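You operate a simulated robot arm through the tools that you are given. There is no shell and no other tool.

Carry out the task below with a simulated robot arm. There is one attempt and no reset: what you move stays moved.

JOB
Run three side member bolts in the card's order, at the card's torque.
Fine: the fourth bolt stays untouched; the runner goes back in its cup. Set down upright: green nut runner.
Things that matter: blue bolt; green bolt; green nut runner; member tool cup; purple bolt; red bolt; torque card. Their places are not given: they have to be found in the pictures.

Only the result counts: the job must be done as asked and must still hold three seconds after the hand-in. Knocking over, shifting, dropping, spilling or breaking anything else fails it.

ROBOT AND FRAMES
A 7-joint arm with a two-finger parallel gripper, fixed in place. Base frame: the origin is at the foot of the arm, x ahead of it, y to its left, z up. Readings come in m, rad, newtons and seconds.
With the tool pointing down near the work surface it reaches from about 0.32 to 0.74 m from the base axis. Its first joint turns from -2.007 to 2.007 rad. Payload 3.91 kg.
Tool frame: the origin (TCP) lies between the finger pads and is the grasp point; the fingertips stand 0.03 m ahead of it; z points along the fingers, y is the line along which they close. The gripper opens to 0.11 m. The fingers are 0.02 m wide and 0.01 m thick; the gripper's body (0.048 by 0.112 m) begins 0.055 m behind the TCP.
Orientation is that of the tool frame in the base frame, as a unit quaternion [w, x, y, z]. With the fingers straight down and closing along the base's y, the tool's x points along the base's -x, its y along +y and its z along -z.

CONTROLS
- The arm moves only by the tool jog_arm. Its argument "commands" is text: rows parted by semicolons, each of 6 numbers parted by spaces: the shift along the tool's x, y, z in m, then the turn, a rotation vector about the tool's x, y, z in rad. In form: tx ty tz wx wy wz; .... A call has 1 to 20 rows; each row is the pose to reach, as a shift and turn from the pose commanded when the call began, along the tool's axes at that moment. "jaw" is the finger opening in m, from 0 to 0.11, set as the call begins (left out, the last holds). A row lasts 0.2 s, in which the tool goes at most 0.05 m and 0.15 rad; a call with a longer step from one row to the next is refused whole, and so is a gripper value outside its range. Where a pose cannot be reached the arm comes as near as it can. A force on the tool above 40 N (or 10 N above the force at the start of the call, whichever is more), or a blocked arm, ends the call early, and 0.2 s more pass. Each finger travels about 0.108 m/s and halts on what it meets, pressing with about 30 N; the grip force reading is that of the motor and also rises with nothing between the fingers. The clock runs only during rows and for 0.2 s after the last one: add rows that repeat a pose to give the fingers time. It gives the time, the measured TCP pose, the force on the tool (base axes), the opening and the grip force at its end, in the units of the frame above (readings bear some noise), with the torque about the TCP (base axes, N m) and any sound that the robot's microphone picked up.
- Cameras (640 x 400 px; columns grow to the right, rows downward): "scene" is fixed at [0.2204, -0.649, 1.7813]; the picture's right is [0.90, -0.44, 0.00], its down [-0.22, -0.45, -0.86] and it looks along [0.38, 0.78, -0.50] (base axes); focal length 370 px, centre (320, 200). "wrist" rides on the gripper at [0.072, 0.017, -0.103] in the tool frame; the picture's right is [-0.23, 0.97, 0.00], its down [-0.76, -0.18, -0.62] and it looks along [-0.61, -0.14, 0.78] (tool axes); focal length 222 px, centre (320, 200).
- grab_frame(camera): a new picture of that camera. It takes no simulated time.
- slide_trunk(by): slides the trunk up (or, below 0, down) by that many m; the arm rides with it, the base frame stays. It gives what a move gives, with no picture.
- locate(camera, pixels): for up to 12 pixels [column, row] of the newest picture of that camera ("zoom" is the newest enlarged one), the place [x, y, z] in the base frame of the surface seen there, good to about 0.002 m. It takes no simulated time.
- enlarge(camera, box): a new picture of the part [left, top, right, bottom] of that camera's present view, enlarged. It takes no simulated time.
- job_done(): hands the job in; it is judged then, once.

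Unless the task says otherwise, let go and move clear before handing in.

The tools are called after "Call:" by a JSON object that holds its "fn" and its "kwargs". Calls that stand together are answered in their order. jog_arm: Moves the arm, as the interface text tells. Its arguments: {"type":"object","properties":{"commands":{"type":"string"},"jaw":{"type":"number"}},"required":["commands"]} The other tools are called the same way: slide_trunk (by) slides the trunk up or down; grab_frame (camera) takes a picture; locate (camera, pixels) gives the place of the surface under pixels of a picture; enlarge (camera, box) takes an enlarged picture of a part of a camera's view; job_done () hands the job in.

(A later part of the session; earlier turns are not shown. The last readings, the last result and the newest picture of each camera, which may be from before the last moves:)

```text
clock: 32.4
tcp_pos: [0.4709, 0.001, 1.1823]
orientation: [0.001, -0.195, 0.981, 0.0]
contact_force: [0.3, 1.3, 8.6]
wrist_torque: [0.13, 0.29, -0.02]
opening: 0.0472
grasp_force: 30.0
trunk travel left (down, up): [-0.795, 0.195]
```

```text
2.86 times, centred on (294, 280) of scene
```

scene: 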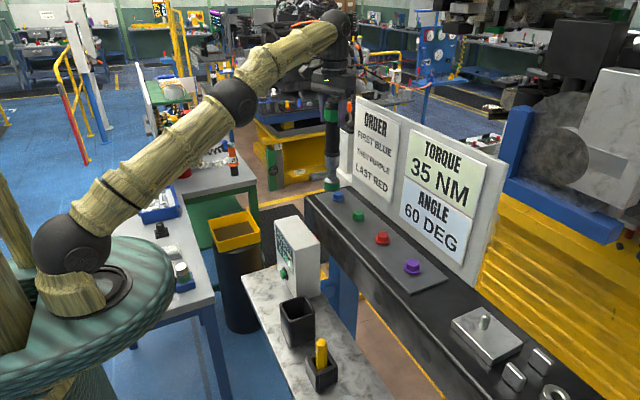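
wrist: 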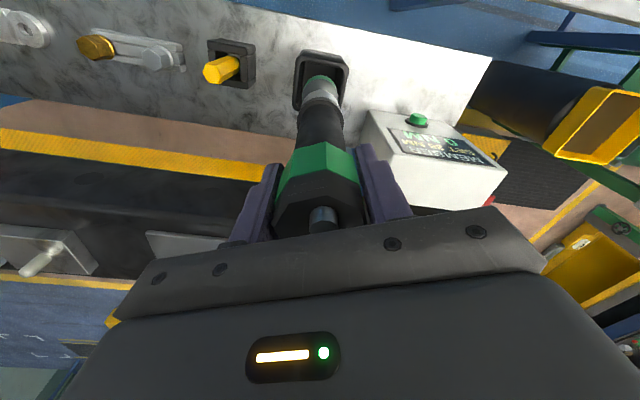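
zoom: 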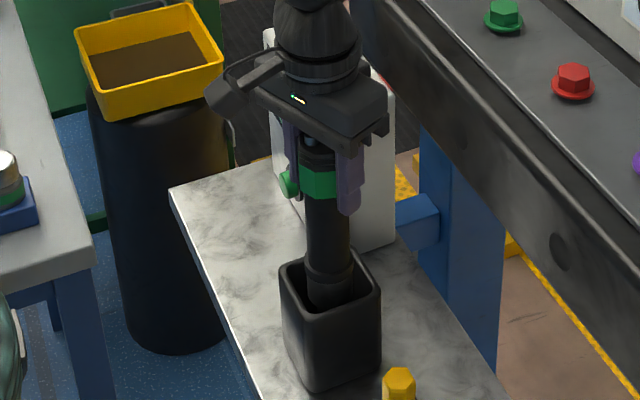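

It has touched down at TCP z 1.182. I'll open the jaws, rise with the arm, and check that the runner stands by itself.

Call:
{"fn": "jog_arm", "kwargs": {"commands": "0 0 -0.001 0 0 0; 0 0 -0.001 0 0 0; 0 0 -0.001 0 0 0; 0 0 -0.03 0 0 0; 0 0 -0.06 0 0 0; 0 0 -0.09 0 0 0; 0 0 -0.12 0 0 0; 0 0 -0.12 0 0 0", "jaw": 0.11}}

Call:
{"fn": "grab_frame", "kwargs": {"camera": "wrist"}}

Call:
{"fn": "enlarge", "kwargs": {"camera": "wrist", "box": [260, 40, 380, 170]}}

Call:
{"fn": "enlarge", "kwargs": {"camera": "scene", "box": [244, 210, 344, 350]}}

```text
clock: 34.1
tcp_pos: [0.4715, 0.0007, 1.3011]
orientation: [-0.001, -0.195, 0.981, 0.0]
contact_force: [-0.5, -0.5, -0.3]
wrist_torque: [-0.02, 0.02, 0.02]
opening: 0.1098
grasp_force: 0.0
trunk travel left (down, up): [-0.795, 0.195]
```

```text
taken
```

wrist: 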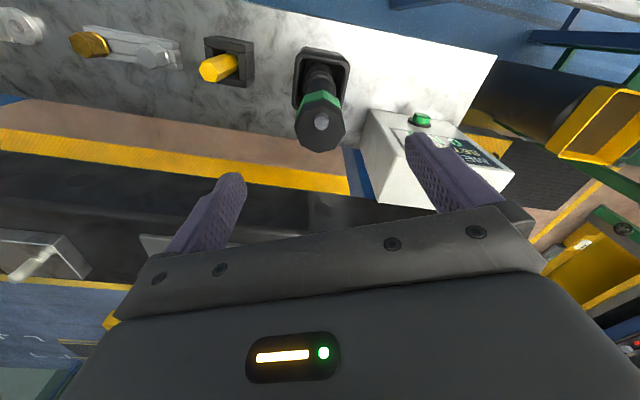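

```text
3.08 times, centred on (320, 105) of wrist
```

zoom: 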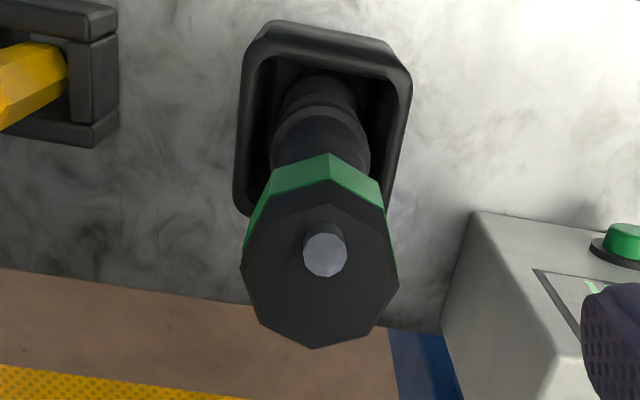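

```text
2.86 times, centred on (294, 280) of scene
```

zoom: 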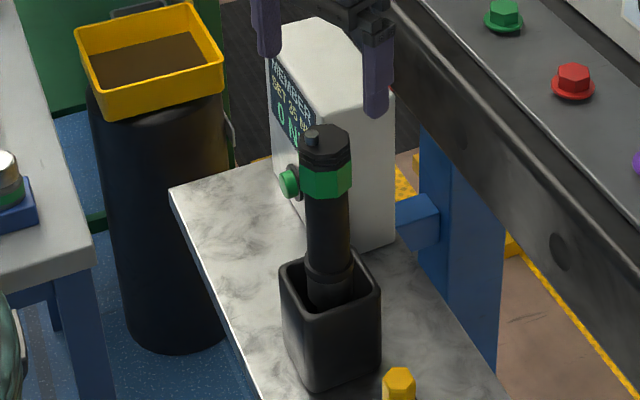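

The runner stands upright by itself in the cup. I'll re-measure its top vertices and centre for the tilted regrip.

Call:
{"fn": "locate", "kwargs": {"camera": "zoom", "pixels": [[311, 136], [325, 150], [325, 185]]}}

Call:
{"fn": "enlarge", "kwargs": {"camera": "wrist", "box": [280, 75, 360, 160]}}

Call:
{"fn": "locate", "kwargs": {"camera": "zoom", "pixels": [[305, 345], [380, 320], [415, 250], [402, 170], [345, 130], [245, 145], [215, 215], [235, 300], [325, 220], [320, 250], [300, 300]]}}

```text
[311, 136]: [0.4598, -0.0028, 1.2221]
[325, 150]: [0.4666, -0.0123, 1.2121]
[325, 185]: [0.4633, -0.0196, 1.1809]
```

```text
4.71 times, centred on (320, 118) of wrist
```

zoom: 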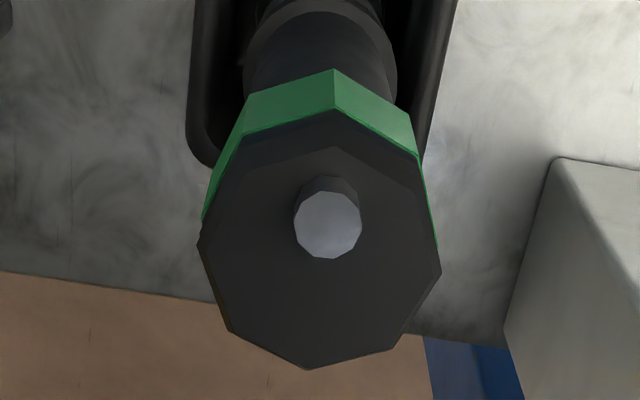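

```text
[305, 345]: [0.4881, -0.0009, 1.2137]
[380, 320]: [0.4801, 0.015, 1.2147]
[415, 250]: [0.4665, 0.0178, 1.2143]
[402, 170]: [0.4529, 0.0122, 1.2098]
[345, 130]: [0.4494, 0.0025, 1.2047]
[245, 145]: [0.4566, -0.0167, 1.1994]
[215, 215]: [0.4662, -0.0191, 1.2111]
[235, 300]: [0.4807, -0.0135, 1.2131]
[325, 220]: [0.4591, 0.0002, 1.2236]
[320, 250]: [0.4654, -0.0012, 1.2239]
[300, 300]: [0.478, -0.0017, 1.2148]
```

The runner centre is at (0.4685, 0) with its orientation unchanged. I'll lower the trunk 0.1 m with the fingers straddling the runner, then settle at band height.

Call:
{"fn": "jog_arm", "kwargs": {"commands": "0.0028 0.001 0 0 0 0; 0.0028 0.001 0 0 0 0"}}

Call:
{"fn": "slide_trunk", "kwargs": {"by": -0.1}}

Call:
{"fn": "jog_arm", "kwargs": {"commands": "0 0 0.01 0 0 0; 0 0 0.016 0 0 0; 0 0 0.016 0 0 0"}}

```text
clock: 34.8
tcp_pos: [0.4682, 0.0004, 1.3005]
orientation: [0.0, -0.195, 0.981, 0.0]
contact_force: [0.0, 0.2, 0.2]
wrist_torque: [-0.02, 0.03, -0.01]
opening: 0.1099
grasp_force: 0.0
trunk travel left (down, up): [-0.795, 0.195]
```

```text
clock: 36.1
tcp_pos: [0.4669, 0.001, 1.1989]
orientation: [0.0, -0.195, 0.981, 0.0]
contact_force: [-0.6, -0.1, 0.3]
wrist_torque: [0.05, -0.03, 0.01]
opening: 0.1101
grasp_force: 0.0
trunk travel left (down, up): [-0.695, 0.295]
```

```text
clock: 36.9
tcp_pos: [0.468, 0.0011, 1.1829]
orientation: [0.0, -0.194, 0.981, 0.0]
contact_force: [0.8, 0.0, -0.9]
wrist_torque: [0.02, 0.01, -0.01]
opening: 0.1101
grasp_force: 0.0
trunk travel left (down, up): [-0.695, 0.295]
```

Position is (0.468, 0.001, 1.183). I'll now tilt the hand about the TCP, open around the runner, in steps to 1.05 rad.

Call:
{"fn": "jog_arm", "kwargs": {"commands": "0 0 0 0 -0.1 0; 0 0 0 0 -0.2 0; 0 0 0 0 -0.3 0; 0 0 0 0 -0.4 0; 0 0 0 0 -0.5 0; 0 0 0 0 -0.6 0; 0 0 0 0 -0.6 0"}}

Call:
{"fn": "enlarge", "kwargs": {"camera": "scene", "box": [224, 190, 364, 330]}}

Call:
{"fn": "grab_frame", "kwargs": {"camera": "wrist"}}

```text
clock: 38.5
tcp_pos: [0.4675, 0.0005, 1.1848]
orientation: [0.291, -0.186, 0.937, 0.058]
contact_force: [-0.5, -0.1, -0.3]
wrist_torque: [0.01, -0.02, 0.02]
opening: 0.1102
grasp_force: 0.0
trunk travel left (down, up): [-0.695, 0.295]
```

```text
2.86 times, centred on (294, 260) of scene
```

zoom: 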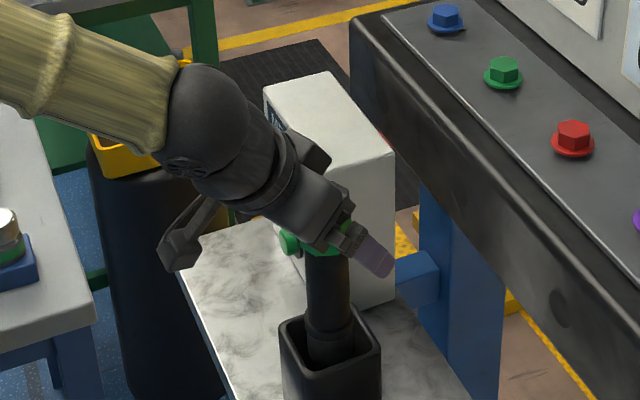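

```text
taken
```

wrist: 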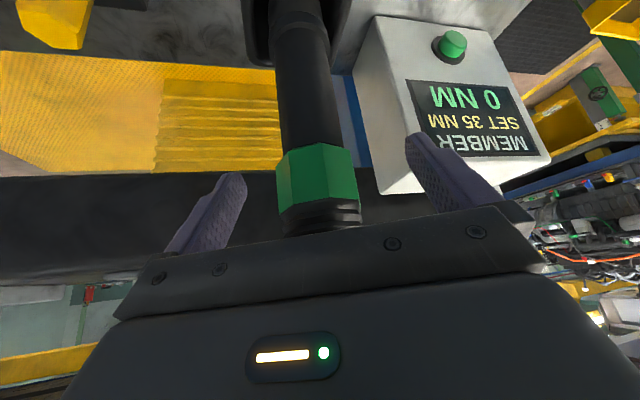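

The tilt is going cleanly, with the runner clear of the palm. I'll continue another 0.45 rad.

Call:
{"fn": "jog_arm", "kwargs": {"commands": "0 0 0 0 -0.1 0; 0 0 0 0 -0.2 0; 0 0 0 0 -0.3 0; 0 0 0 0 -0.4 0; 0 0 0 0 -0.45 0; 0 0 0 0 -0.45 0"}}

Call:
{"fn": "enlarge", "kwargs": {"camera": "scene", "box": [224, 190, 364, 330]}}

Call:
{"fn": "grab_frame", "kwargs": {"camera": "wrist"}}

```text
clock: 39.9
tcp_pos: [0.4669, 0.0009, 1.1837]
orientation: [0.492, -0.168, 0.849, 0.099]
contact_force: [-0.5, -0.3, 0.2]
wrist_torque: [0.01, 0.01, -0.05]
opening: 0.1099
grasp_force: 0.1
trunk travel left (down, up): [-0.695, 0.295]
```

```text
2.86 times, centred on (294, 260) of scene
```

zoom: 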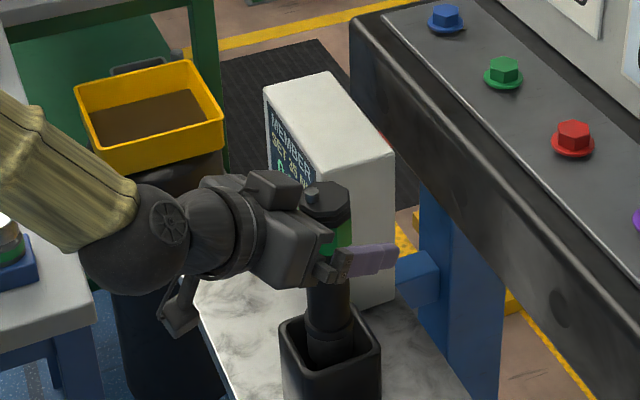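

```text
taken
```

wrist: 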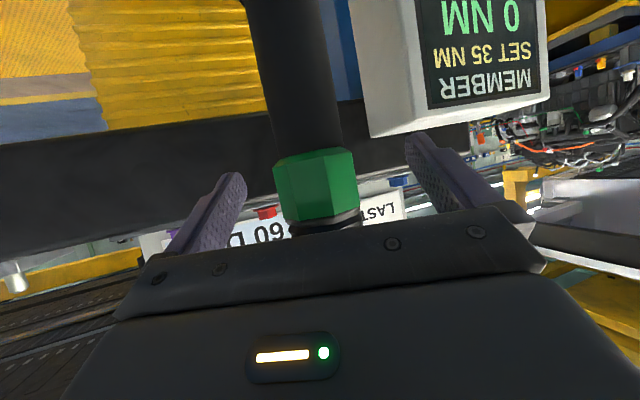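

The hand is tilted 60° with the band centred between the pads. I'll close and check the grip.

Call:
{"fn": "jog_arm", "kwargs": {"commands": "0 0 0 0 0 0; 0 0 0 0 0 0; 0 0 0 0 0 0; 0 0 0 0 0 0", "jaw": 0}}

Call:
{"fn": "enlarge", "kwargs": {"camera": "scene", "box": [224, 190, 364, 330]}}

Call:
{"fn": "grab_frame", "kwargs": {"camera": "wrist"}}

```text
clock: 40.9
tcp_pos: [0.4663, -0.0003, 1.1829]
orientation: [0.493, -0.168, 0.848, 0.097]
contact_force: [0.9, -1.5, 0.2]
wrist_torque: [0.0, -0.12, -0.03]
opening: 0.0473
grasp_force: 30.4
trunk travel left (down, up): [-0.695, 0.295]
```

```text
2.86 times, centred on (294, 260) of scene
```

zoom: 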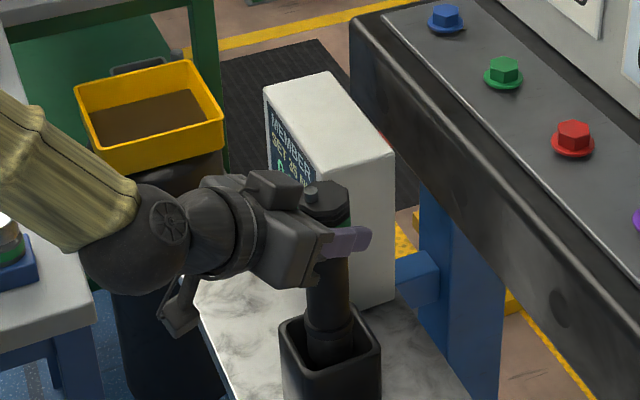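

```text
taken
```

wrist: 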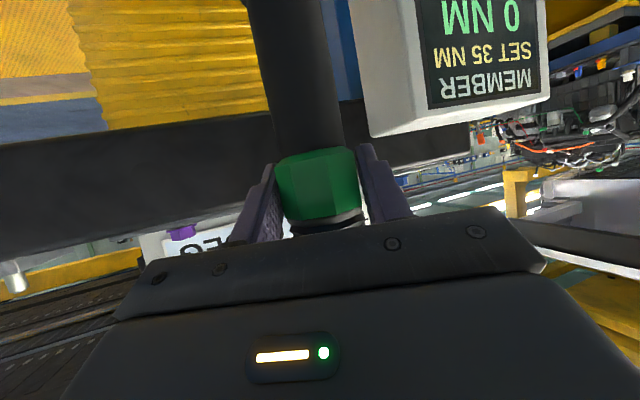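

Gripped on the flats at 0.047. I'll lift straight out with the trunk.

Call:
{"fn": "slide_trunk", "kwargs": {"by": 0.285}}

Call:
{"fn": "grab_frame", "kwargs": {"camera": "scene"}}

Call:
{"fn": "enlarge", "kwargs": {"camera": "scene", "box": [230, 130, 350, 280]}}

```text
clock: 43.8
tcp_pos: [0.469, 0.0002, 1.4685]
orientation: [0.491, -0.169, 0.849, 0.098]
contact_force: [-0.6, 0.9, -8.0]
wrist_torque: [-0.01, 0.03, 0.0]
opening: 0.0472
grasp_force: 29.6
trunk travel left (down, up): [-0.98, 0.01]
```

```text
taken
```

scene: 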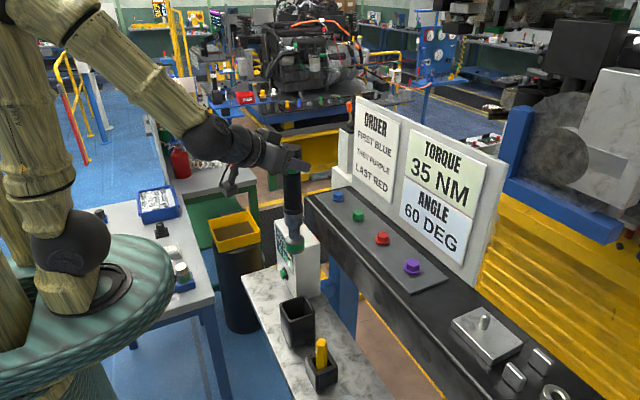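

```text
2.67 times, centred on (290, 205) of scene
```

zoom: 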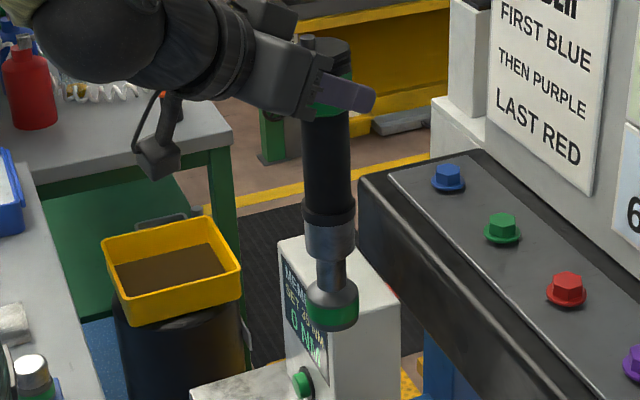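

The runner hangs near vertical in the tilted grip. I'll check the socket centre against the TCP.

Call:
{"fn": "locate", "kwargs": {"camera": "zoom", "pixels": [[326, 140], [326, 180], [329, 218], [331, 240], [333, 300], [334, 318], [356, 305], [310, 305], [334, 329], [325, 45], [347, 160], [304, 160]]}}

```text
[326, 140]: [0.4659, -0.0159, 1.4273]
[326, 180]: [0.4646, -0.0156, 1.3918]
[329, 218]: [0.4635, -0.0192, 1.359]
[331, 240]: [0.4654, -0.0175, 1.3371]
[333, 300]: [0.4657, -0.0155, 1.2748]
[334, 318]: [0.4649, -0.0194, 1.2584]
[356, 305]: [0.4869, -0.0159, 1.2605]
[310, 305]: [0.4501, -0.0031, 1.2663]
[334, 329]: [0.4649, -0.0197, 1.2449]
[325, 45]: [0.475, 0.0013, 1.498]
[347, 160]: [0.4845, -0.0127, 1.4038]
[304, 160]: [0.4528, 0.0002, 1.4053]
```

The socket is centred about 5 mm ahead of the TCP reading, with its bottom at z≈1.244. I'll lift 30 mm and carry it to just above the blue bolt, with TCP at about (0.695, 0.210).

Call:
{"fn": "jog_arm", "kwargs": {"commands": "-0.013 0 -0.0075 0 0 0; -0.026 0 -0.0149 0 0 0; -0.0404 0.0107 0.0102 0 0 0; -0.0548 0.0215 0.0352 0 0 0; -0.0692 0.0322 0.0603 0 0 0; -0.0836 0.0429 0.0854 0 0 0; -0.098 0.0537 0.1105 0 0 0; -0.1125 0.0644 0.1355 0 0 0; -0.1269 0.0751 0.1606 0 0 0; -0.1413 0.0858 0.1857 0 0 0; -0.1557 0.0966 0.2107 0 0 0; -0.163 0.102 0.2233 0 0 0; -0.1701 0.1073 0.2358 0 0 0; -0.1701 0.1073 0.2358 0 0 0"}}

Call:
{"fn": "grab_frame", "kwargs": {"camera": "scene"}}

Call:
{"fn": "enlarge", "kwargs": {"camera": "scene", "box": [300, 130, 380, 230]}}

Call:
{"fn": "grab_frame", "kwargs": {"camera": "wrist"}}

```text
clock: 46.8
tcp_pos: [0.6929, 0.2104, 1.4997]
orientation: [0.492, -0.168, 0.849, 0.098]
contact_force: [-0.2, 0.1, -8.0]
wrist_torque: [-0.02, 0.03, 0.01]
opening: 0.0471
grasp_force: 30.4
trunk travel left (down, up): [-0.98, 0.01]
```

```text
taken
```

scene: 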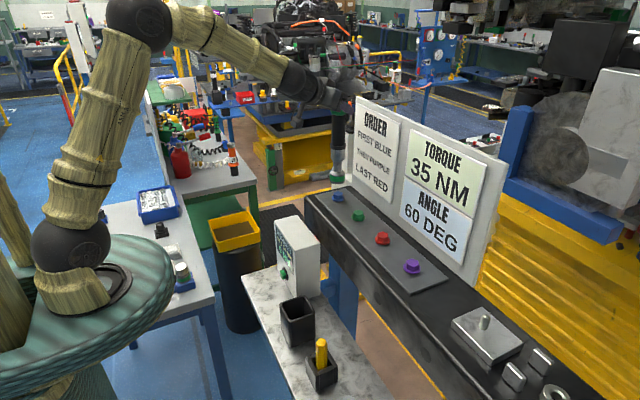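

```text
4.00 times, centred on (340, 180) of scene
```

zoom: 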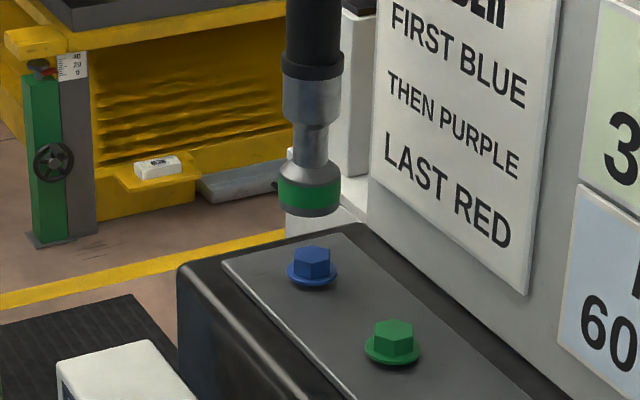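

```text
taken
```

wrist: 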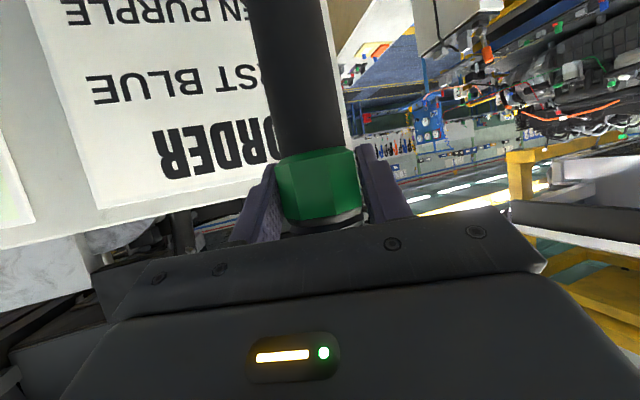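

The arm reached it, and the socket hangs above the blue bolt. I'll measure the socket's position against the bolt before going down.

Call:
{"fn": "locate", "kwargs": {"camera": "zoom", "pixels": [[309, 180], [309, 190], [309, 205], [282, 190], [336, 190], [311, 30], [289, 30], [337, 30], [310, 110], [309, 214], [312, 256]]}}

```text
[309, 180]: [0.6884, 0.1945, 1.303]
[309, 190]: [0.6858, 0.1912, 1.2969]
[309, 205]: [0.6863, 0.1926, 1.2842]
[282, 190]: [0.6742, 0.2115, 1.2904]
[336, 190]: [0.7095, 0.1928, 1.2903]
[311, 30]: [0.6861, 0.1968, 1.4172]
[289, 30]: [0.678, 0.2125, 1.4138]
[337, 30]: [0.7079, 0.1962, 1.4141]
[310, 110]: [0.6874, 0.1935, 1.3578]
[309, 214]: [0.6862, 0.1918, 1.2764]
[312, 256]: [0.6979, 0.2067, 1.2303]
```

The socket centre is about 3–4 mm short in x of the blue bolt's centre. I'll correct that while descending 35 mm to just above the bolt head.

Call:
{"fn": "jog_arm", "kwargs": {"commands": "0.009 -0.0013 0.009 0 0 0; 0.019 -0.0013 0.0145 0 0 0; 0.0287 -0.0013 0.0202 0 0 0; 0.0287 -0.0013 0.0202 0 0 0"}}

Call:
{"fn": "enlarge", "kwargs": {"camera": "scene", "box": [310, 165, 365, 225]}}

Call:
{"fn": "locate", "kwargs": {"camera": "zoom", "pixels": [[318, 170], [270, 165], [366, 165], [318, 240], [320, 290], [318, 200], [290, 200], [350, 200]]}}

```text
clock: 47.8
tcp_pos: [0.6981, 0.2106, 1.464]
orientation: [0.491, -0.168, 0.849, 0.097]
contact_force: [0.0, -0.4, -7.6]
wrist_torque: [0.01, 0.05, -0.03]
opening: 0.0471
grasp_force: 30.0
trunk travel left (down, up): [-0.98, 0.01]
```

```text
6.67 times, centred on (338, 195) of scene
```

zoom: 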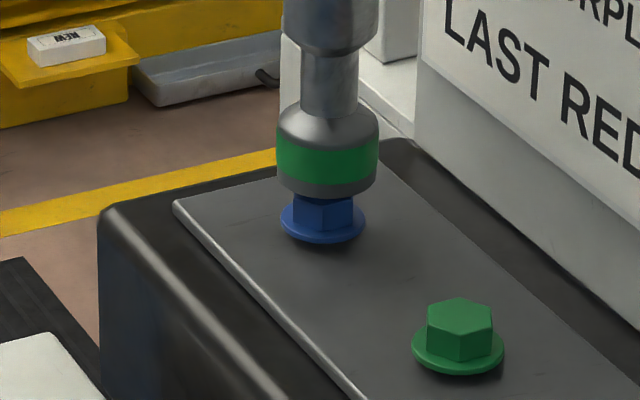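

```text
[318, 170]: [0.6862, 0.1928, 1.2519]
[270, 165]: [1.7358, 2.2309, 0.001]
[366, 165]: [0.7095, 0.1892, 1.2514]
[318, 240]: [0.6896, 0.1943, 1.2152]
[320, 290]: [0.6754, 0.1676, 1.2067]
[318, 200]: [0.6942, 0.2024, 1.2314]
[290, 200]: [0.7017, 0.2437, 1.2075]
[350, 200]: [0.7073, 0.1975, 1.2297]
```

The socket sits centred over the blue bolt to within about 2 mm. I'll press down slowly by up to 20 mm and listen.

Call:
{"fn": "jog_arm", "kwargs": {"commands": "0.0048 0.0004 0.0017 0 0 0; 0.0091 0.0004 0.0042 0 0 0; 0.0135 0.0004 0.0067 0 0 0; 0.0178 0.0004 0.0092 0 0 0; 0.0178 0.0004 0.0092 0 0 0; 0.0178 0.0004 0.0092 0 0 0"}}

Call:
{"fn": "enlarge", "kwargs": {"camera": "scene", "box": [310, 165, 365, 225]}}

Call:
{"fn": "enlarge", "kwargs": {"camera": "scene", "box": [264, 210, 328, 290]}}

```text
clock: 49.2
tcp_pos: [0.697, 0.2099, 1.445]
orientation: [0.492, -0.169, 0.849, 0.098]
contact_force: [2.0, 1.5, -2.2]
wrist_torque: [0.39, -0.3, -0.04]
opening: 0.0471
grasp_force: 29.8
trunk travel left (down, up): [-0.98, 0.01]
```

```text
6.67 times, centred on (338, 195) of scene
```

zoom: 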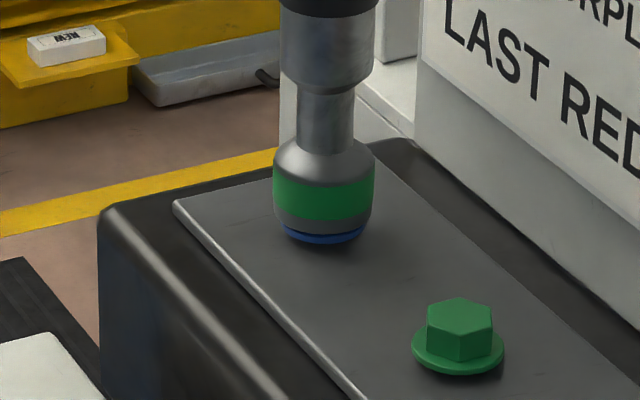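

```text
5.00 times, centred on (296, 250) of scene
```

zoom: 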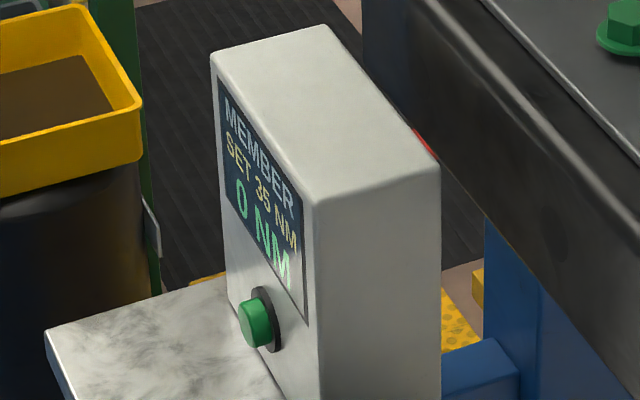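

The socket now covers the blue hex down to its flange, but the display still shows 0 NM. I'll press a few millimetres harder and hold it there.

Call:
{"fn": "jog_arm", "kwargs": {"commands": "0.0017 0 0.001 0 0 0; 0.0035 0 0.002 0 0 0; 0.0052 0 0.003 0 0 0; 0.0052 0 0.003 0 0 0; 0.0052 0 0.003 0 0 0; 0.0052 0 0.003 0 0 0"}}

Call:
{"fn": "enlarge", "kwargs": {"camera": "scene", "box": [264, 210, 328, 290]}}

Call:
{"fn": "enlarge", "kwargs": {"camera": "scene", "box": [300, 90, 370, 225]}}

```text
clock: 50.6
tcp_pos: [0.6952, 0.2098, 1.4379]
orientation: [0.491, -0.169, 0.849, 0.097]
contact_force: [0.4, 0.2, 14.0]
wrist_torque: [0.12, 0.25, -0.03]
opening: 0.0463
grasp_force: 30.0
trunk travel left (down, up): [-0.98, 0.01]
```

```text
5.00 times, centred on (296, 250) of scene
```

zoom: 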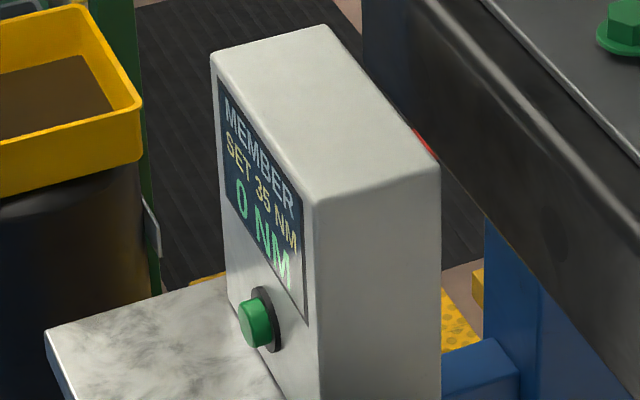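

```text
2.96 times, centred on (335, 158) of scene
```

zoom: 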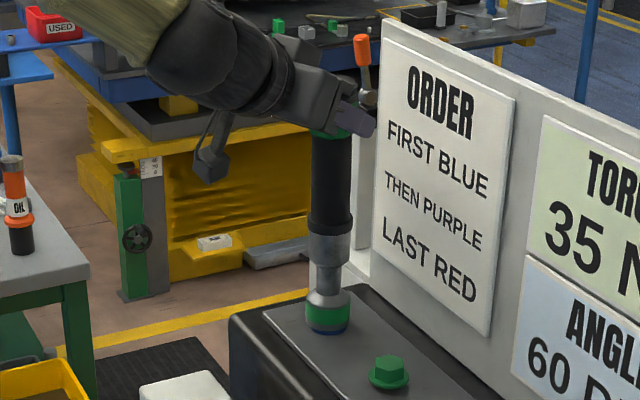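

There's about 22 N on the bolt and still no start. I'll press a little further, staying under the 40 N limit.

Call:
{"fn": "jog_arm", "kwargs": {"commands": "0.0017 0 0.001 0 0 0; 0.0035 0 0.002 0 0 0; 0.0035 0 0.002 0 0 0; 0.0035 0 0.002 0 0 0; 0.0035 0 0.002 0 0 0"}}

Call:
{"fn": "enlarge", "kwargs": {"camera": "scene", "box": [264, 210, 328, 290]}}

Call:
{"fn": "enlarge", "kwargs": {"camera": "scene", "box": [310, 100, 365, 225]}}

Call:
{"fn": "grab_frame", "kwargs": {"camera": "wrist"}}

```text
clock: 51.8
tcp_pos: [0.6944, 0.2098, 1.4348]
orientation: [0.494, -0.168, 0.848, 0.098]
contact_force: [2.6, 1.6, 19.6]
wrist_torque: [0.14, -0.34, 0.01]
opening: 0.0462
grasp_force: 30.2
trunk travel left (down, up): [-0.98, 0.01]
```

```text
5.00 times, centred on (296, 250) of scene
```

zoom: 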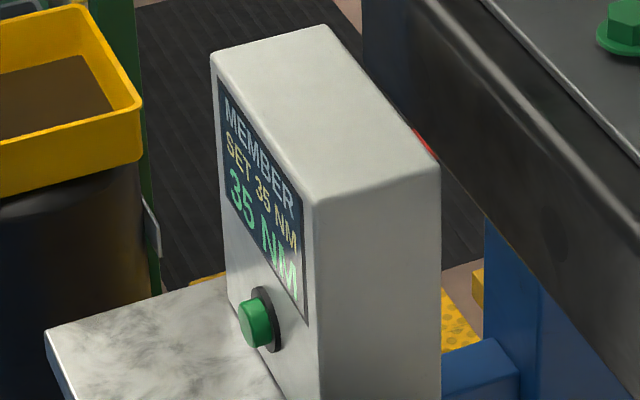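

```text
3.20 times, centred on (338, 162) of scene
```

zoom: 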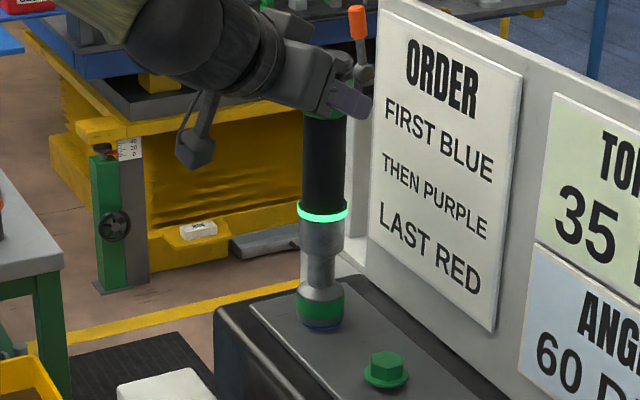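

```text
taken
```

wrist: 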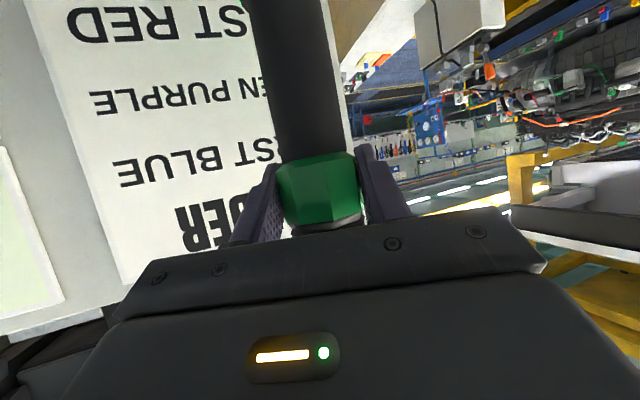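

It ran: the display shows 35 NM and the runner's ring glows green. I'll lift off straight up and check blue, the display and how the runner hangs.

Call:
{"fn": "jog_arm", "kwargs": {"commands": "-0.0087 0 -0.005 0 0 0; -0.026 0 -0.0149 0 0 0; -0.0433 0 -0.0249 0 0 0; -0.0563 0 -0.0324 0 0 0; -0.0563 0 -0.0324 0 0 0"}}

Call:
{"fn": "enlarge", "kwargs": {"camera": "scene", "box": [300, 110, 380, 230]}}

Call:
{"fn": "enlarge", "kwargs": {"camera": "scene", "box": [264, 210, 328, 290]}}

```text
clock: 53.0
tcp_pos: [0.6972, 0.2089, 1.4975]
orientation: [0.491, -0.168, 0.849, 0.097]
contact_force: [0.2, -0.1, -7.9]
wrist_torque: [-0.04, 0.03, -0.01]
opening: 0.0462
grasp_force: 30.1
trunk travel left (down, up): [-0.98, 0.01]
```

```text
3.33 times, centred on (340, 170) of scene
```

zoom: 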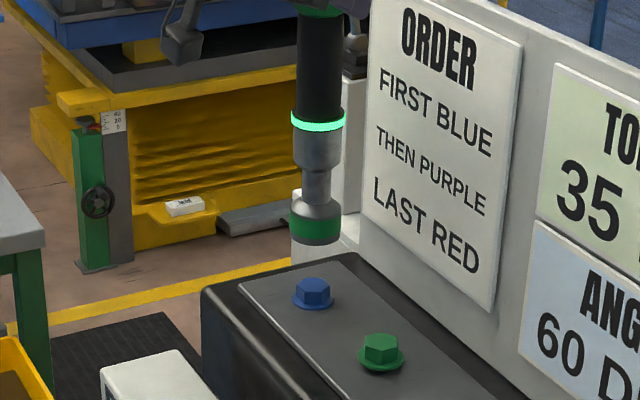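

```text
5.00 times, centred on (296, 250) of scene
```

zoom: 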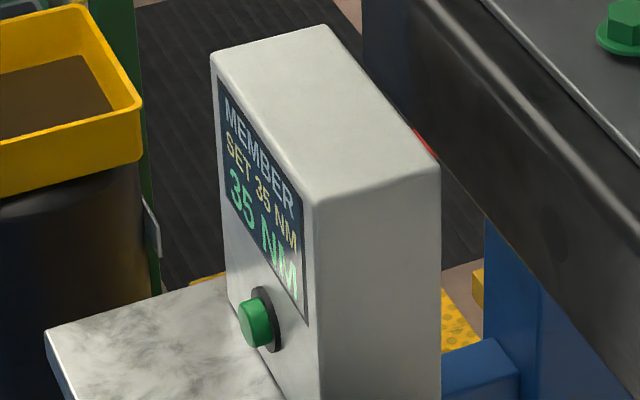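

The blue bolt has sunk onto the plate, so it's run. I'll measure where the socket now hangs before moving to purple.

Call:
{"fn": "enlarge", "kwargs": {"camera": "scene", "box": [310, 130, 365, 210]}}

Call:
{"fn": "locate", "kwargs": {"camera": "zoom", "pixels": [[300, 180], [300, 240], [300, 255], [272, 250], [330, 250], [300, 100], [280, 100], [322, 100], [300, 265]]}}

```text
5.00 times, centred on (338, 170) of scene
```

zoom: 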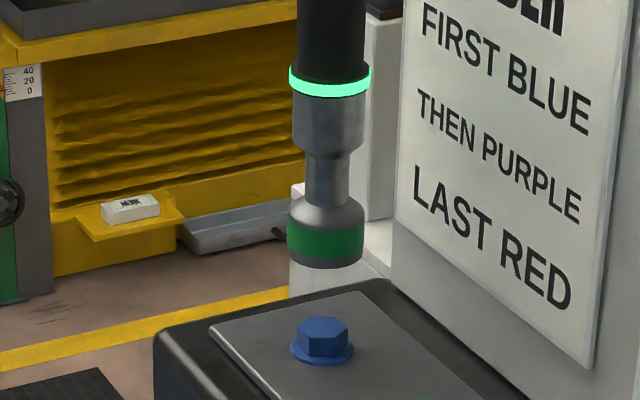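

```text
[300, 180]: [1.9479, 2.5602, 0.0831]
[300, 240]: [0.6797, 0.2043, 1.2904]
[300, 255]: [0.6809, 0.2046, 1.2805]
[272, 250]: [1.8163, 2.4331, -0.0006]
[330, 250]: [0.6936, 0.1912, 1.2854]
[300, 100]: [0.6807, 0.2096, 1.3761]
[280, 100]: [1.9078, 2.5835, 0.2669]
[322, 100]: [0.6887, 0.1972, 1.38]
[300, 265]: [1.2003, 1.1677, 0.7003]
```

The socket is still plumb and concentric with the blue bolt at TCP (0.697, 0.209). I'll move 0.3586 m in -y at this height, over green and red, to purple.

Call:
{"fn": "jog_arm", "kwargs": {"commands": "0.0057 -0.0276 -0.0099 0 0 0; 0.0114 -0.0552 -0.0198 0 0 0; 0.0171 -0.0828 -0.0298 0 0 0; 0.0228 -0.1104 -0.0397 0 0 0; 0.0285 -0.138 -0.0496 0 0 0; 0.0342 -0.1657 -0.0596 0 0 0; 0.04 -0.1933 -0.0695 0 0 0; 0.0457 -0.2209 -0.0794 0 0 0; 0.0514 -0.2485 -0.0893 0 0 0; 0.0571 -0.2761 -0.0992 0 0 0; 0.0628 -0.3037 -0.1092 0 0 0; 0.0657 -0.318 -0.1143 0 0 0; 0.0685 -0.3313 -0.119 0 0 0; 0.0685 -0.3313 -0.119 0 0 0; 0.0685 -0.3313 -0.119 0 0 0"}}

Call:
{"fn": "grab_frame", "kwargs": {"camera": "scene"}}

Call:
{"fn": "enlarge", "kwargs": {"camera": "scene", "box": [370, 180, 450, 290]}}

```text
clock: 56.2
tcp_pos: [0.6952, -0.1509, 1.4983]
orientation: [0.491, -0.169, 0.849, 0.098]
contact_force: [0.4, -0.8, -7.8]
wrist_torque: [-0.06, 0.07, 0.02]
opening: 0.0465
grasp_force: 30.3
trunk travel left (down, up): [-0.98, 0.01]
```

```text
taken
```

scene: 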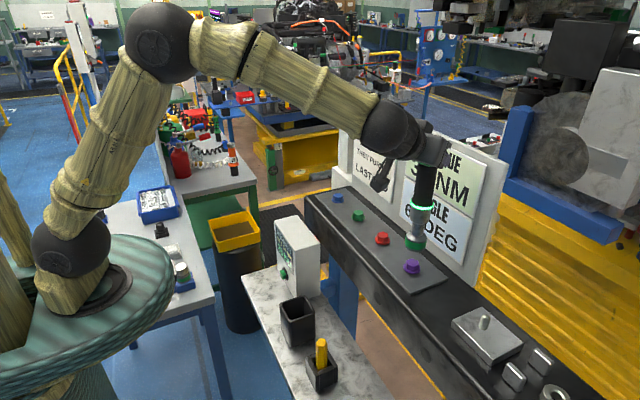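

```text
3.64 times, centred on (410, 235) of scene
```

zoom: 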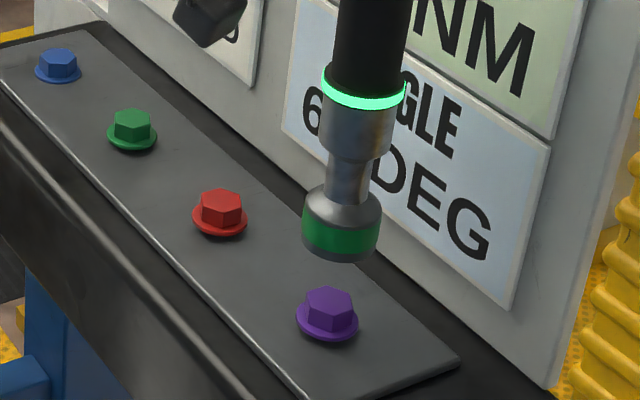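

The socket (zoom column 341) lines up with the predicted vertical over the purple bolt (column 330 at its head). I'll descend 50 mm onto it, watching the force.

Call:
{"fn": "jog_arm", "kwargs": {"commands": "0.013 0 0.0075 0 0 0; 0.026 0 0.0149 0 0 0; 0.0312 0 0.0179 0 0 0; 0.0364 0 0.0209 0 0 0; 0.0407 0 0.0234 0 0 0; 0.0451 0 0.0259 0 0 0; 0.0451 0 0.0259 0 0 0"}}

Call:
{"fn": "enlarge", "kwargs": {"camera": "scene", "box": [370, 180, 450, 290]}}

```text
clock: 57.8
tcp_pos: [0.6967, -0.1495, 1.4445]
orientation: [0.492, -0.168, 0.849, 0.097]
contact_force: [-0.5, -1.3, -7.7]
wrist_torque: [-0.49, 0.08, 0.01]
opening: 0.0462
grasp_force: 30.0
trunk travel left (down, up): [-0.98, 0.01]
```

```text
3.64 times, centred on (410, 235) of scene
```

zoom: 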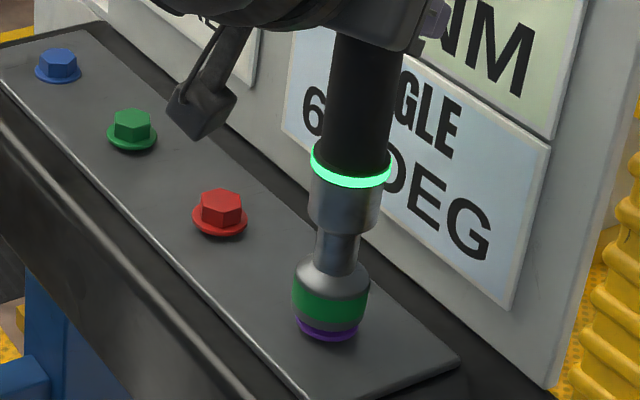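

The socket is seated on purple. I'll press down 10 mm gradually to reach about 20 N and hold.

Call:
{"fn": "jog_arm", "kwargs": {"commands": "0.0026 0 0.0015 0 0 0; 0.0052 0 0.003 0 0 0; 0.0069 0 0.004 0 0 0; 0.0087 0 0.005 0 0 0; 0.0087 0 0.005 0 0 0; 0.0087 0 0.005 0 0 0; 0.0087 0 0.005 0 0 0"}}

Call:
{"fn": "enlarge", "kwargs": {"camera": "scene", "box": [264, 210, 328, 290]}}

Call:
{"fn": "enlarge", "kwargs": {"camera": "scene", "box": [370, 180, 450, 290]}}

```text
clock: 59.4
tcp_pos: [0.6949, -0.1484, 1.4373]
orientation: [0.492, -0.168, 0.849, 0.098]
contact_force: [4.6, -3.1, 16.5]
wrist_torque: [-0.45, -0.64, -0.02]
opening: 0.0462
grasp_force: 29.5
trunk travel left (down, up): [-0.98, 0.01]
```

```text
5.00 times, centred on (296, 250) of scene
```

zoom: 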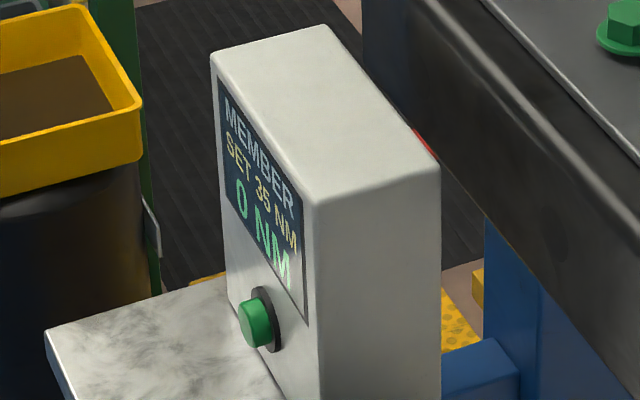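

```text
3.64 times, centred on (410, 235) of scene
```

zoom: 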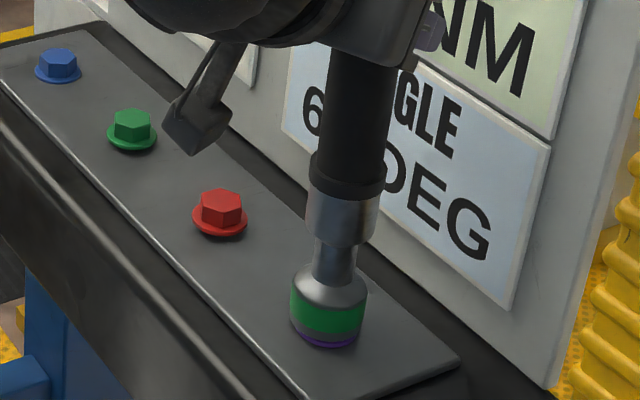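

The display has reset to 0 NM and the ring is off, so a run has begun. I'll press 2 mm more and hold until it finishes.

Call:
{"fn": "jog_arm", "kwargs": {"commands": "0.0009 0 0.0005 0 0 0; 0.0017 0 0.001 0 0 0; 0.0017 0 0.001 0 0 0; 0.0017 0 0.001 0 0 0; 0.0017 0 0.001 0 0 0"}}

Call:
{"fn": "enlarge", "kwargs": {"camera": "scene", "box": [264, 210, 328, 290]}}

Call:
{"fn": "enlarge", "kwargs": {"camera": "scene", "box": [370, 180, 450, 290]}}

```text
clock: 60.6
tcp_pos: [0.6952, -0.1486, 1.4353]
orientation: [0.492, -0.169, 0.849, 0.097]
contact_force: [3.4, -2.5, 18.1]
wrist_torque: [-0.56, -0.35, 0.01]
opening: 0.0464
grasp_force: 29.6
trunk travel left (down, up): [-0.98, 0.01]
```

```text
5.00 times, centred on (296, 250) of scene
```

zoom: 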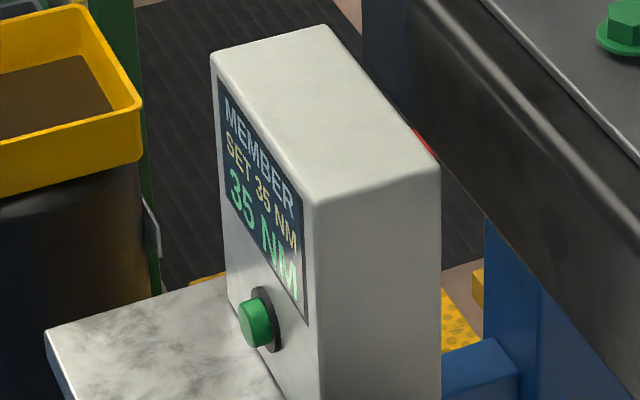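

```text
3.64 times, centred on (410, 235) of scene
```

zoom: 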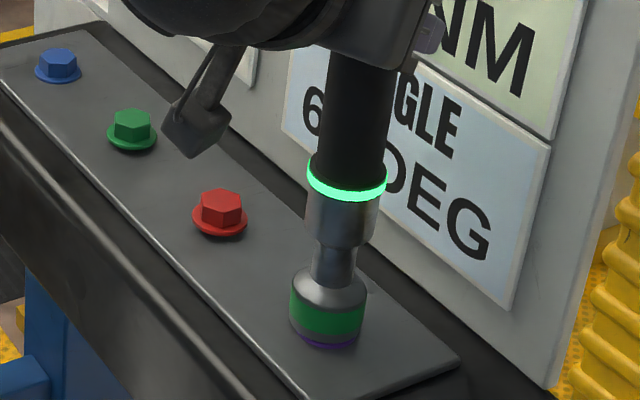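

Purple is done: 35 NM and a green ring. I'll lift 63 mm and move +0.12 m in y to above red.

Call:
{"fn": "jog_arm", "kwargs": {"commands": "-0.0087 0 -0.005 0 0 0; -0.026 0 -0.0149 0 0 0; -0.0433 0 -0.0249 0 0 0; -0.0546 0 -0.0314 0 0 0; -0.0603 0.0276 -0.0215 0 0 0; -0.066 0.0552 -0.0116 0 0 0; -0.0717 0.0828 -0.0016 0 0 0; -0.0774 0.1104 0.0083 0 0 0; -0.0774 0.1104 0.0083 0 0 0; -0.0774 0.1104 0.0083 0 0 0"}}

Call:
{"fn": "grab_frame", "kwargs": {"camera": "scene"}}

Call:
{"fn": "enlarge", "kwargs": {"camera": "scene", "box": [345, 160, 425, 270]}}

```text
clock: 62.8
tcp_pos: [0.6972, -0.0293, 1.4978]
orientation: [0.492, -0.168, 0.849, 0.097]
contact_force: [0.5, 0.8, -7.6]
wrist_torque: [-0.04, 0.04, -0.01]
opening: 0.0466
grasp_force: 29.7
trunk travel left (down, up): [-0.98, 0.01]
```

```text
taken
```

scene: 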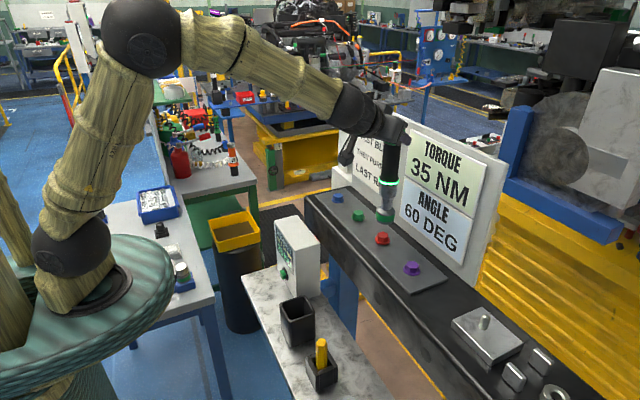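

```text
3.64 times, centred on (385, 215) of scene
```

zoom: 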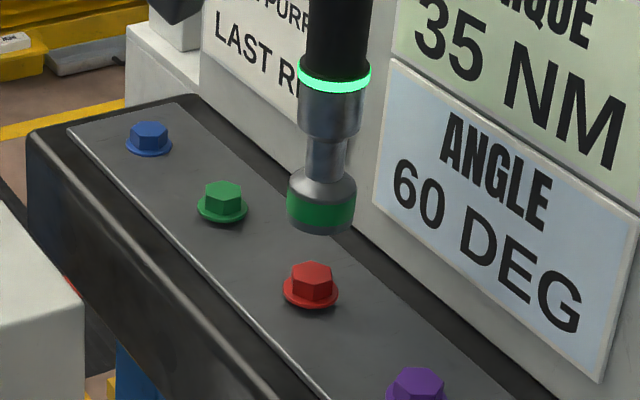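

The socket is over red within about 2 mm, slightly to the right in the picture. I'll descend 53 mm with a small correction.

Call:
{"fn": "jog_arm", "kwargs": {"commands": "0.0135 0.0011 0.0066 0 0 0; 0.0265 0.0011 0.014 0 0 0; 0.0318 0.0011 0.017 0 0 0; 0.037 0.0011 0.02 0 0 0; 0.0421 0.0011 0.023 0 0 0; 0.0465 0.0011 0.0255 0 0 0; 0.0465 0.0011 0.0255 0 0 0"}}

Call:
{"fn": "enlarge", "kwargs": {"camera": "scene", "box": [345, 160, 425, 270]}}

```text
clock: 64.4
tcp_pos: [0.6967, -0.0288, 1.4441]
orientation: [0.492, -0.168, 0.849, 0.097]
contact_force: [-1.1, -3.5, -8.1]
wrist_torque: [-0.4, 0.21, -0.03]
opening: 0.0462
grasp_force: 30.2
trunk travel left (down, up): [-0.98, 0.01]
```

```text
3.64 times, centred on (385, 215) of scene
```

zoom: 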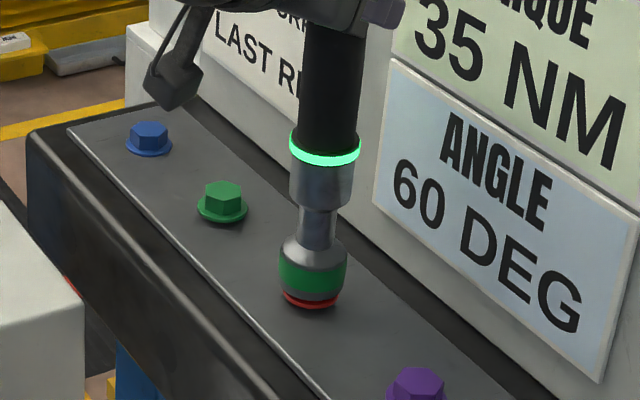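

The socket is seated on red. I'll press in about 12 mm and hold, as on the other bolts.

Call:
{"fn": "jog_arm", "kwargs": {"commands": "0.0026 -0.0009 0.0015 0 0 0; 0.0052 -0.0009 0.003 0 0 0; 0.0069 -0.0009 0.004 0 0 0; 0.0087 -0.0009 0.005 0 0 0; 0.0104 -0.0009 0.006 0 0 0; 0.0104 -0.0009 0.006 0 0 0; 0.0104 -0.0009 0.006 0 0 0; 0.0104 -0.0009 0.006 0 0 0; 0.0104 -0.0009 0.006 0 0 0; 0.0104 -0.0009 0.006 0 0 0"}}

Call:
{"fn": "enlarge", "kwargs": {"camera": "scene", "box": [264, 210, 328, 290]}}

Call:
{"fn": "enlarge", "kwargs": {"camera": "scene", "box": [345, 160, 425, 270]}}

```text
clock: 66.6
tcp_pos: [0.6948, -0.0308, 1.431]
orientation: [0.491, -0.169, 0.849, 0.099]
contact_force: [-0.3, -2.7, 3.2]
wrist_torque: [-0.55, 0.26, 0.09]
opening: 0.0462
grasp_force: 30.2
trunk travel left (down, up): [-0.98, 0.01]
```

```text
5.00 times, centred on (296, 250) of scene
```

zoom: 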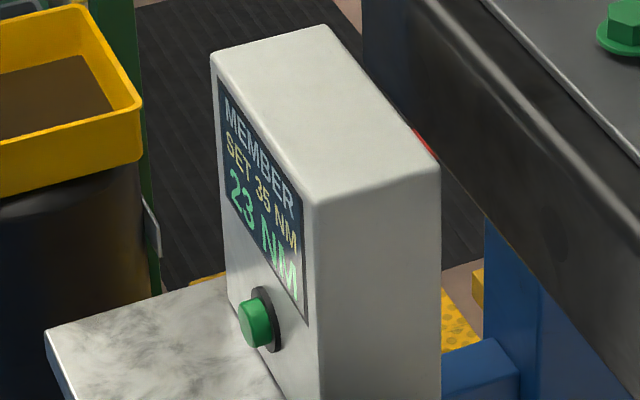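

```text
3.64 times, centred on (385, 215) of scene
```

zoom: 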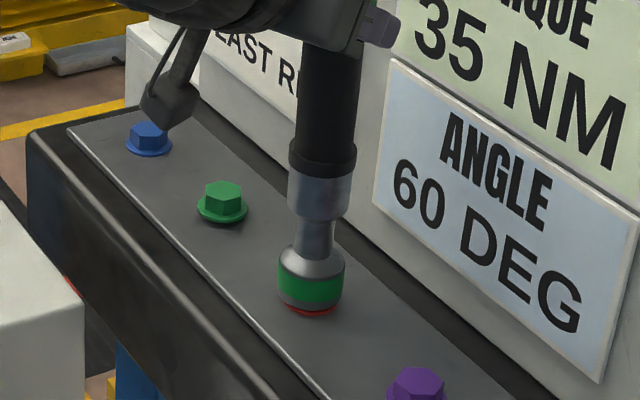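

The run is at 23 NM and rising, and the bolt has sunk so the force is down to 3 N. I'll follow it down 4 mm and keep holding.

Call:
{"fn": "jog_arm", "kwargs": {"commands": "0.0017 0 0.001 0 0 0; 0.0035 0 0.002 0 0 0; 0.0035 0 0.002 0 0 0; 0.0035 0 0.002 0 0 0; 0.0035 0 0.002 0 0 0"}}

Call:
{"fn": "enlarge", "kwargs": {"camera": "scene", "box": [264, 210, 328, 290]}}

Call:
{"fn": "enlarge", "kwargs": {"camera": "scene", "box": [345, 160, 425, 270]}}

```text
clock: 67.8
tcp_pos: [0.6937, -0.0304, 1.43]
orientation: [0.492, -0.17, 0.848, 0.098]
contact_force: [4.3, -3.2, 21.8]
wrist_torque: [-0.66, -0.4, -0.06]
opening: 0.0463
grasp_force: 29.7
trunk travel left (down, up): [-0.98, 0.01]
```

```text
5.00 times, centred on (296, 250) of scene
```

zoom: 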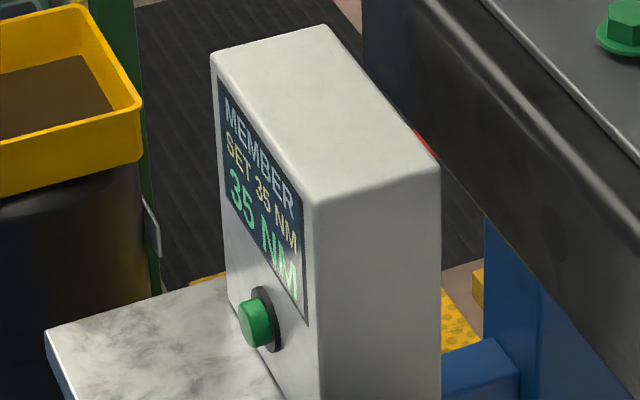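

```text
3.64 times, centred on (385, 215) of scene
```

zoom: 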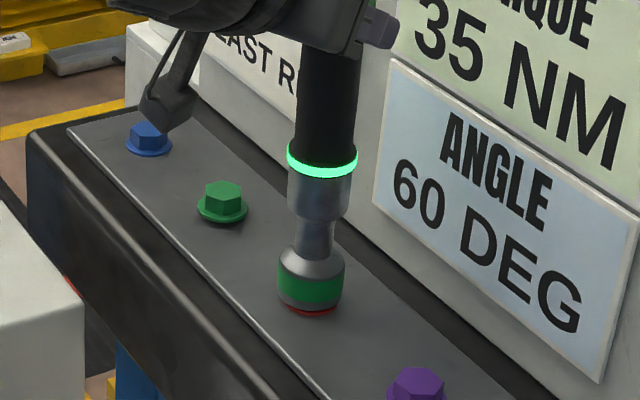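

Red is done too: 35 NM and a green ring. I'll lift off and carry the runner back above its cup at TCP about (0.467, 0.000).

Call:
{"fn": "jog_arm", "kwargs": {"commands": "-0.0087 0 -0.005 0 0 0; -0.026 0 -0.0149 0 0 0; -0.0433 0 -0.0249 0 0 0; -0.0564 0 -0.0324 0 0 0; -0.0439 0.0145 -0.0541 0 0 0; -0.0315 0.0289 -0.0759 0 0 0; -0.019 0.0434 -0.0976 0 0 0; -0.0065 0.0578 -0.1194 0 0 0; 0.006 0.0723 -0.1411 0 0 0; 0.0185 0.0867 -0.1628 0 0 0; 0.0309 0.1012 -0.1846 0 0 0; 0.0434 0.1156 -0.2063 0 0 0; 0.0434 0.1156 -0.2063 0 0 0; 0.0434 0.1156 -0.2063 0 0 0"}}

Call:
{"fn": "grab_frame", "kwargs": {"camera": "scene"}}

Call:
{"fn": "enlarge", "kwargs": {"camera": "scene", "box": [230, 150, 350, 350]}}

Call:
{"fn": "enlarge", "kwargs": {"camera": "scene", "box": [320, 170, 440, 290]}}

```text
clock: 70.8
tcp_pos: [0.4655, 0.0008, 1.4932]
orientation: [0.492, -0.168, 0.849, 0.097]
contact_force: [0.6, 0.7, -7.4]
wrist_torque: [-0.04, 0.03, 0.01]
opening: 0.046
grasp_force: 30.1
trunk travel left (down, up): [-0.98, 0.01]
```

```text
taken
```

scene: 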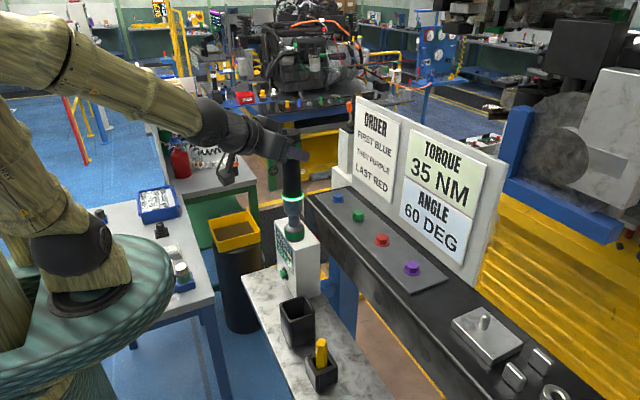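

```text
2.00 times, centred on (290, 250) of scene
```

zoom: 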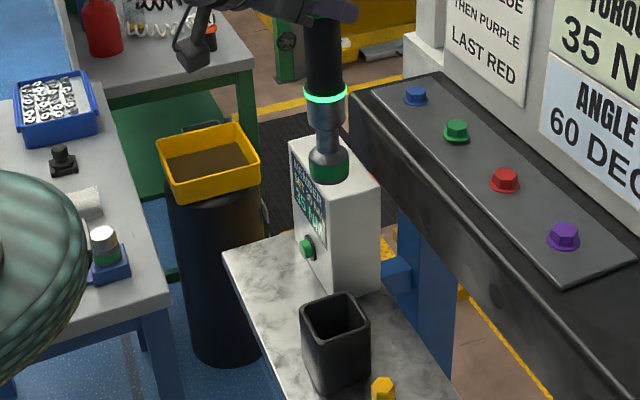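

```text
3.33 times, centred on (380, 230) of scene
```

zoom: 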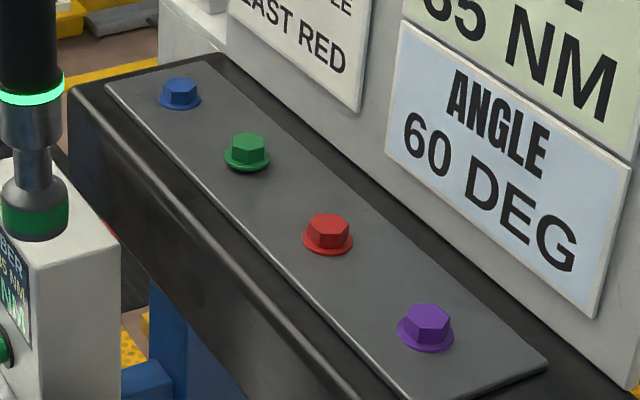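

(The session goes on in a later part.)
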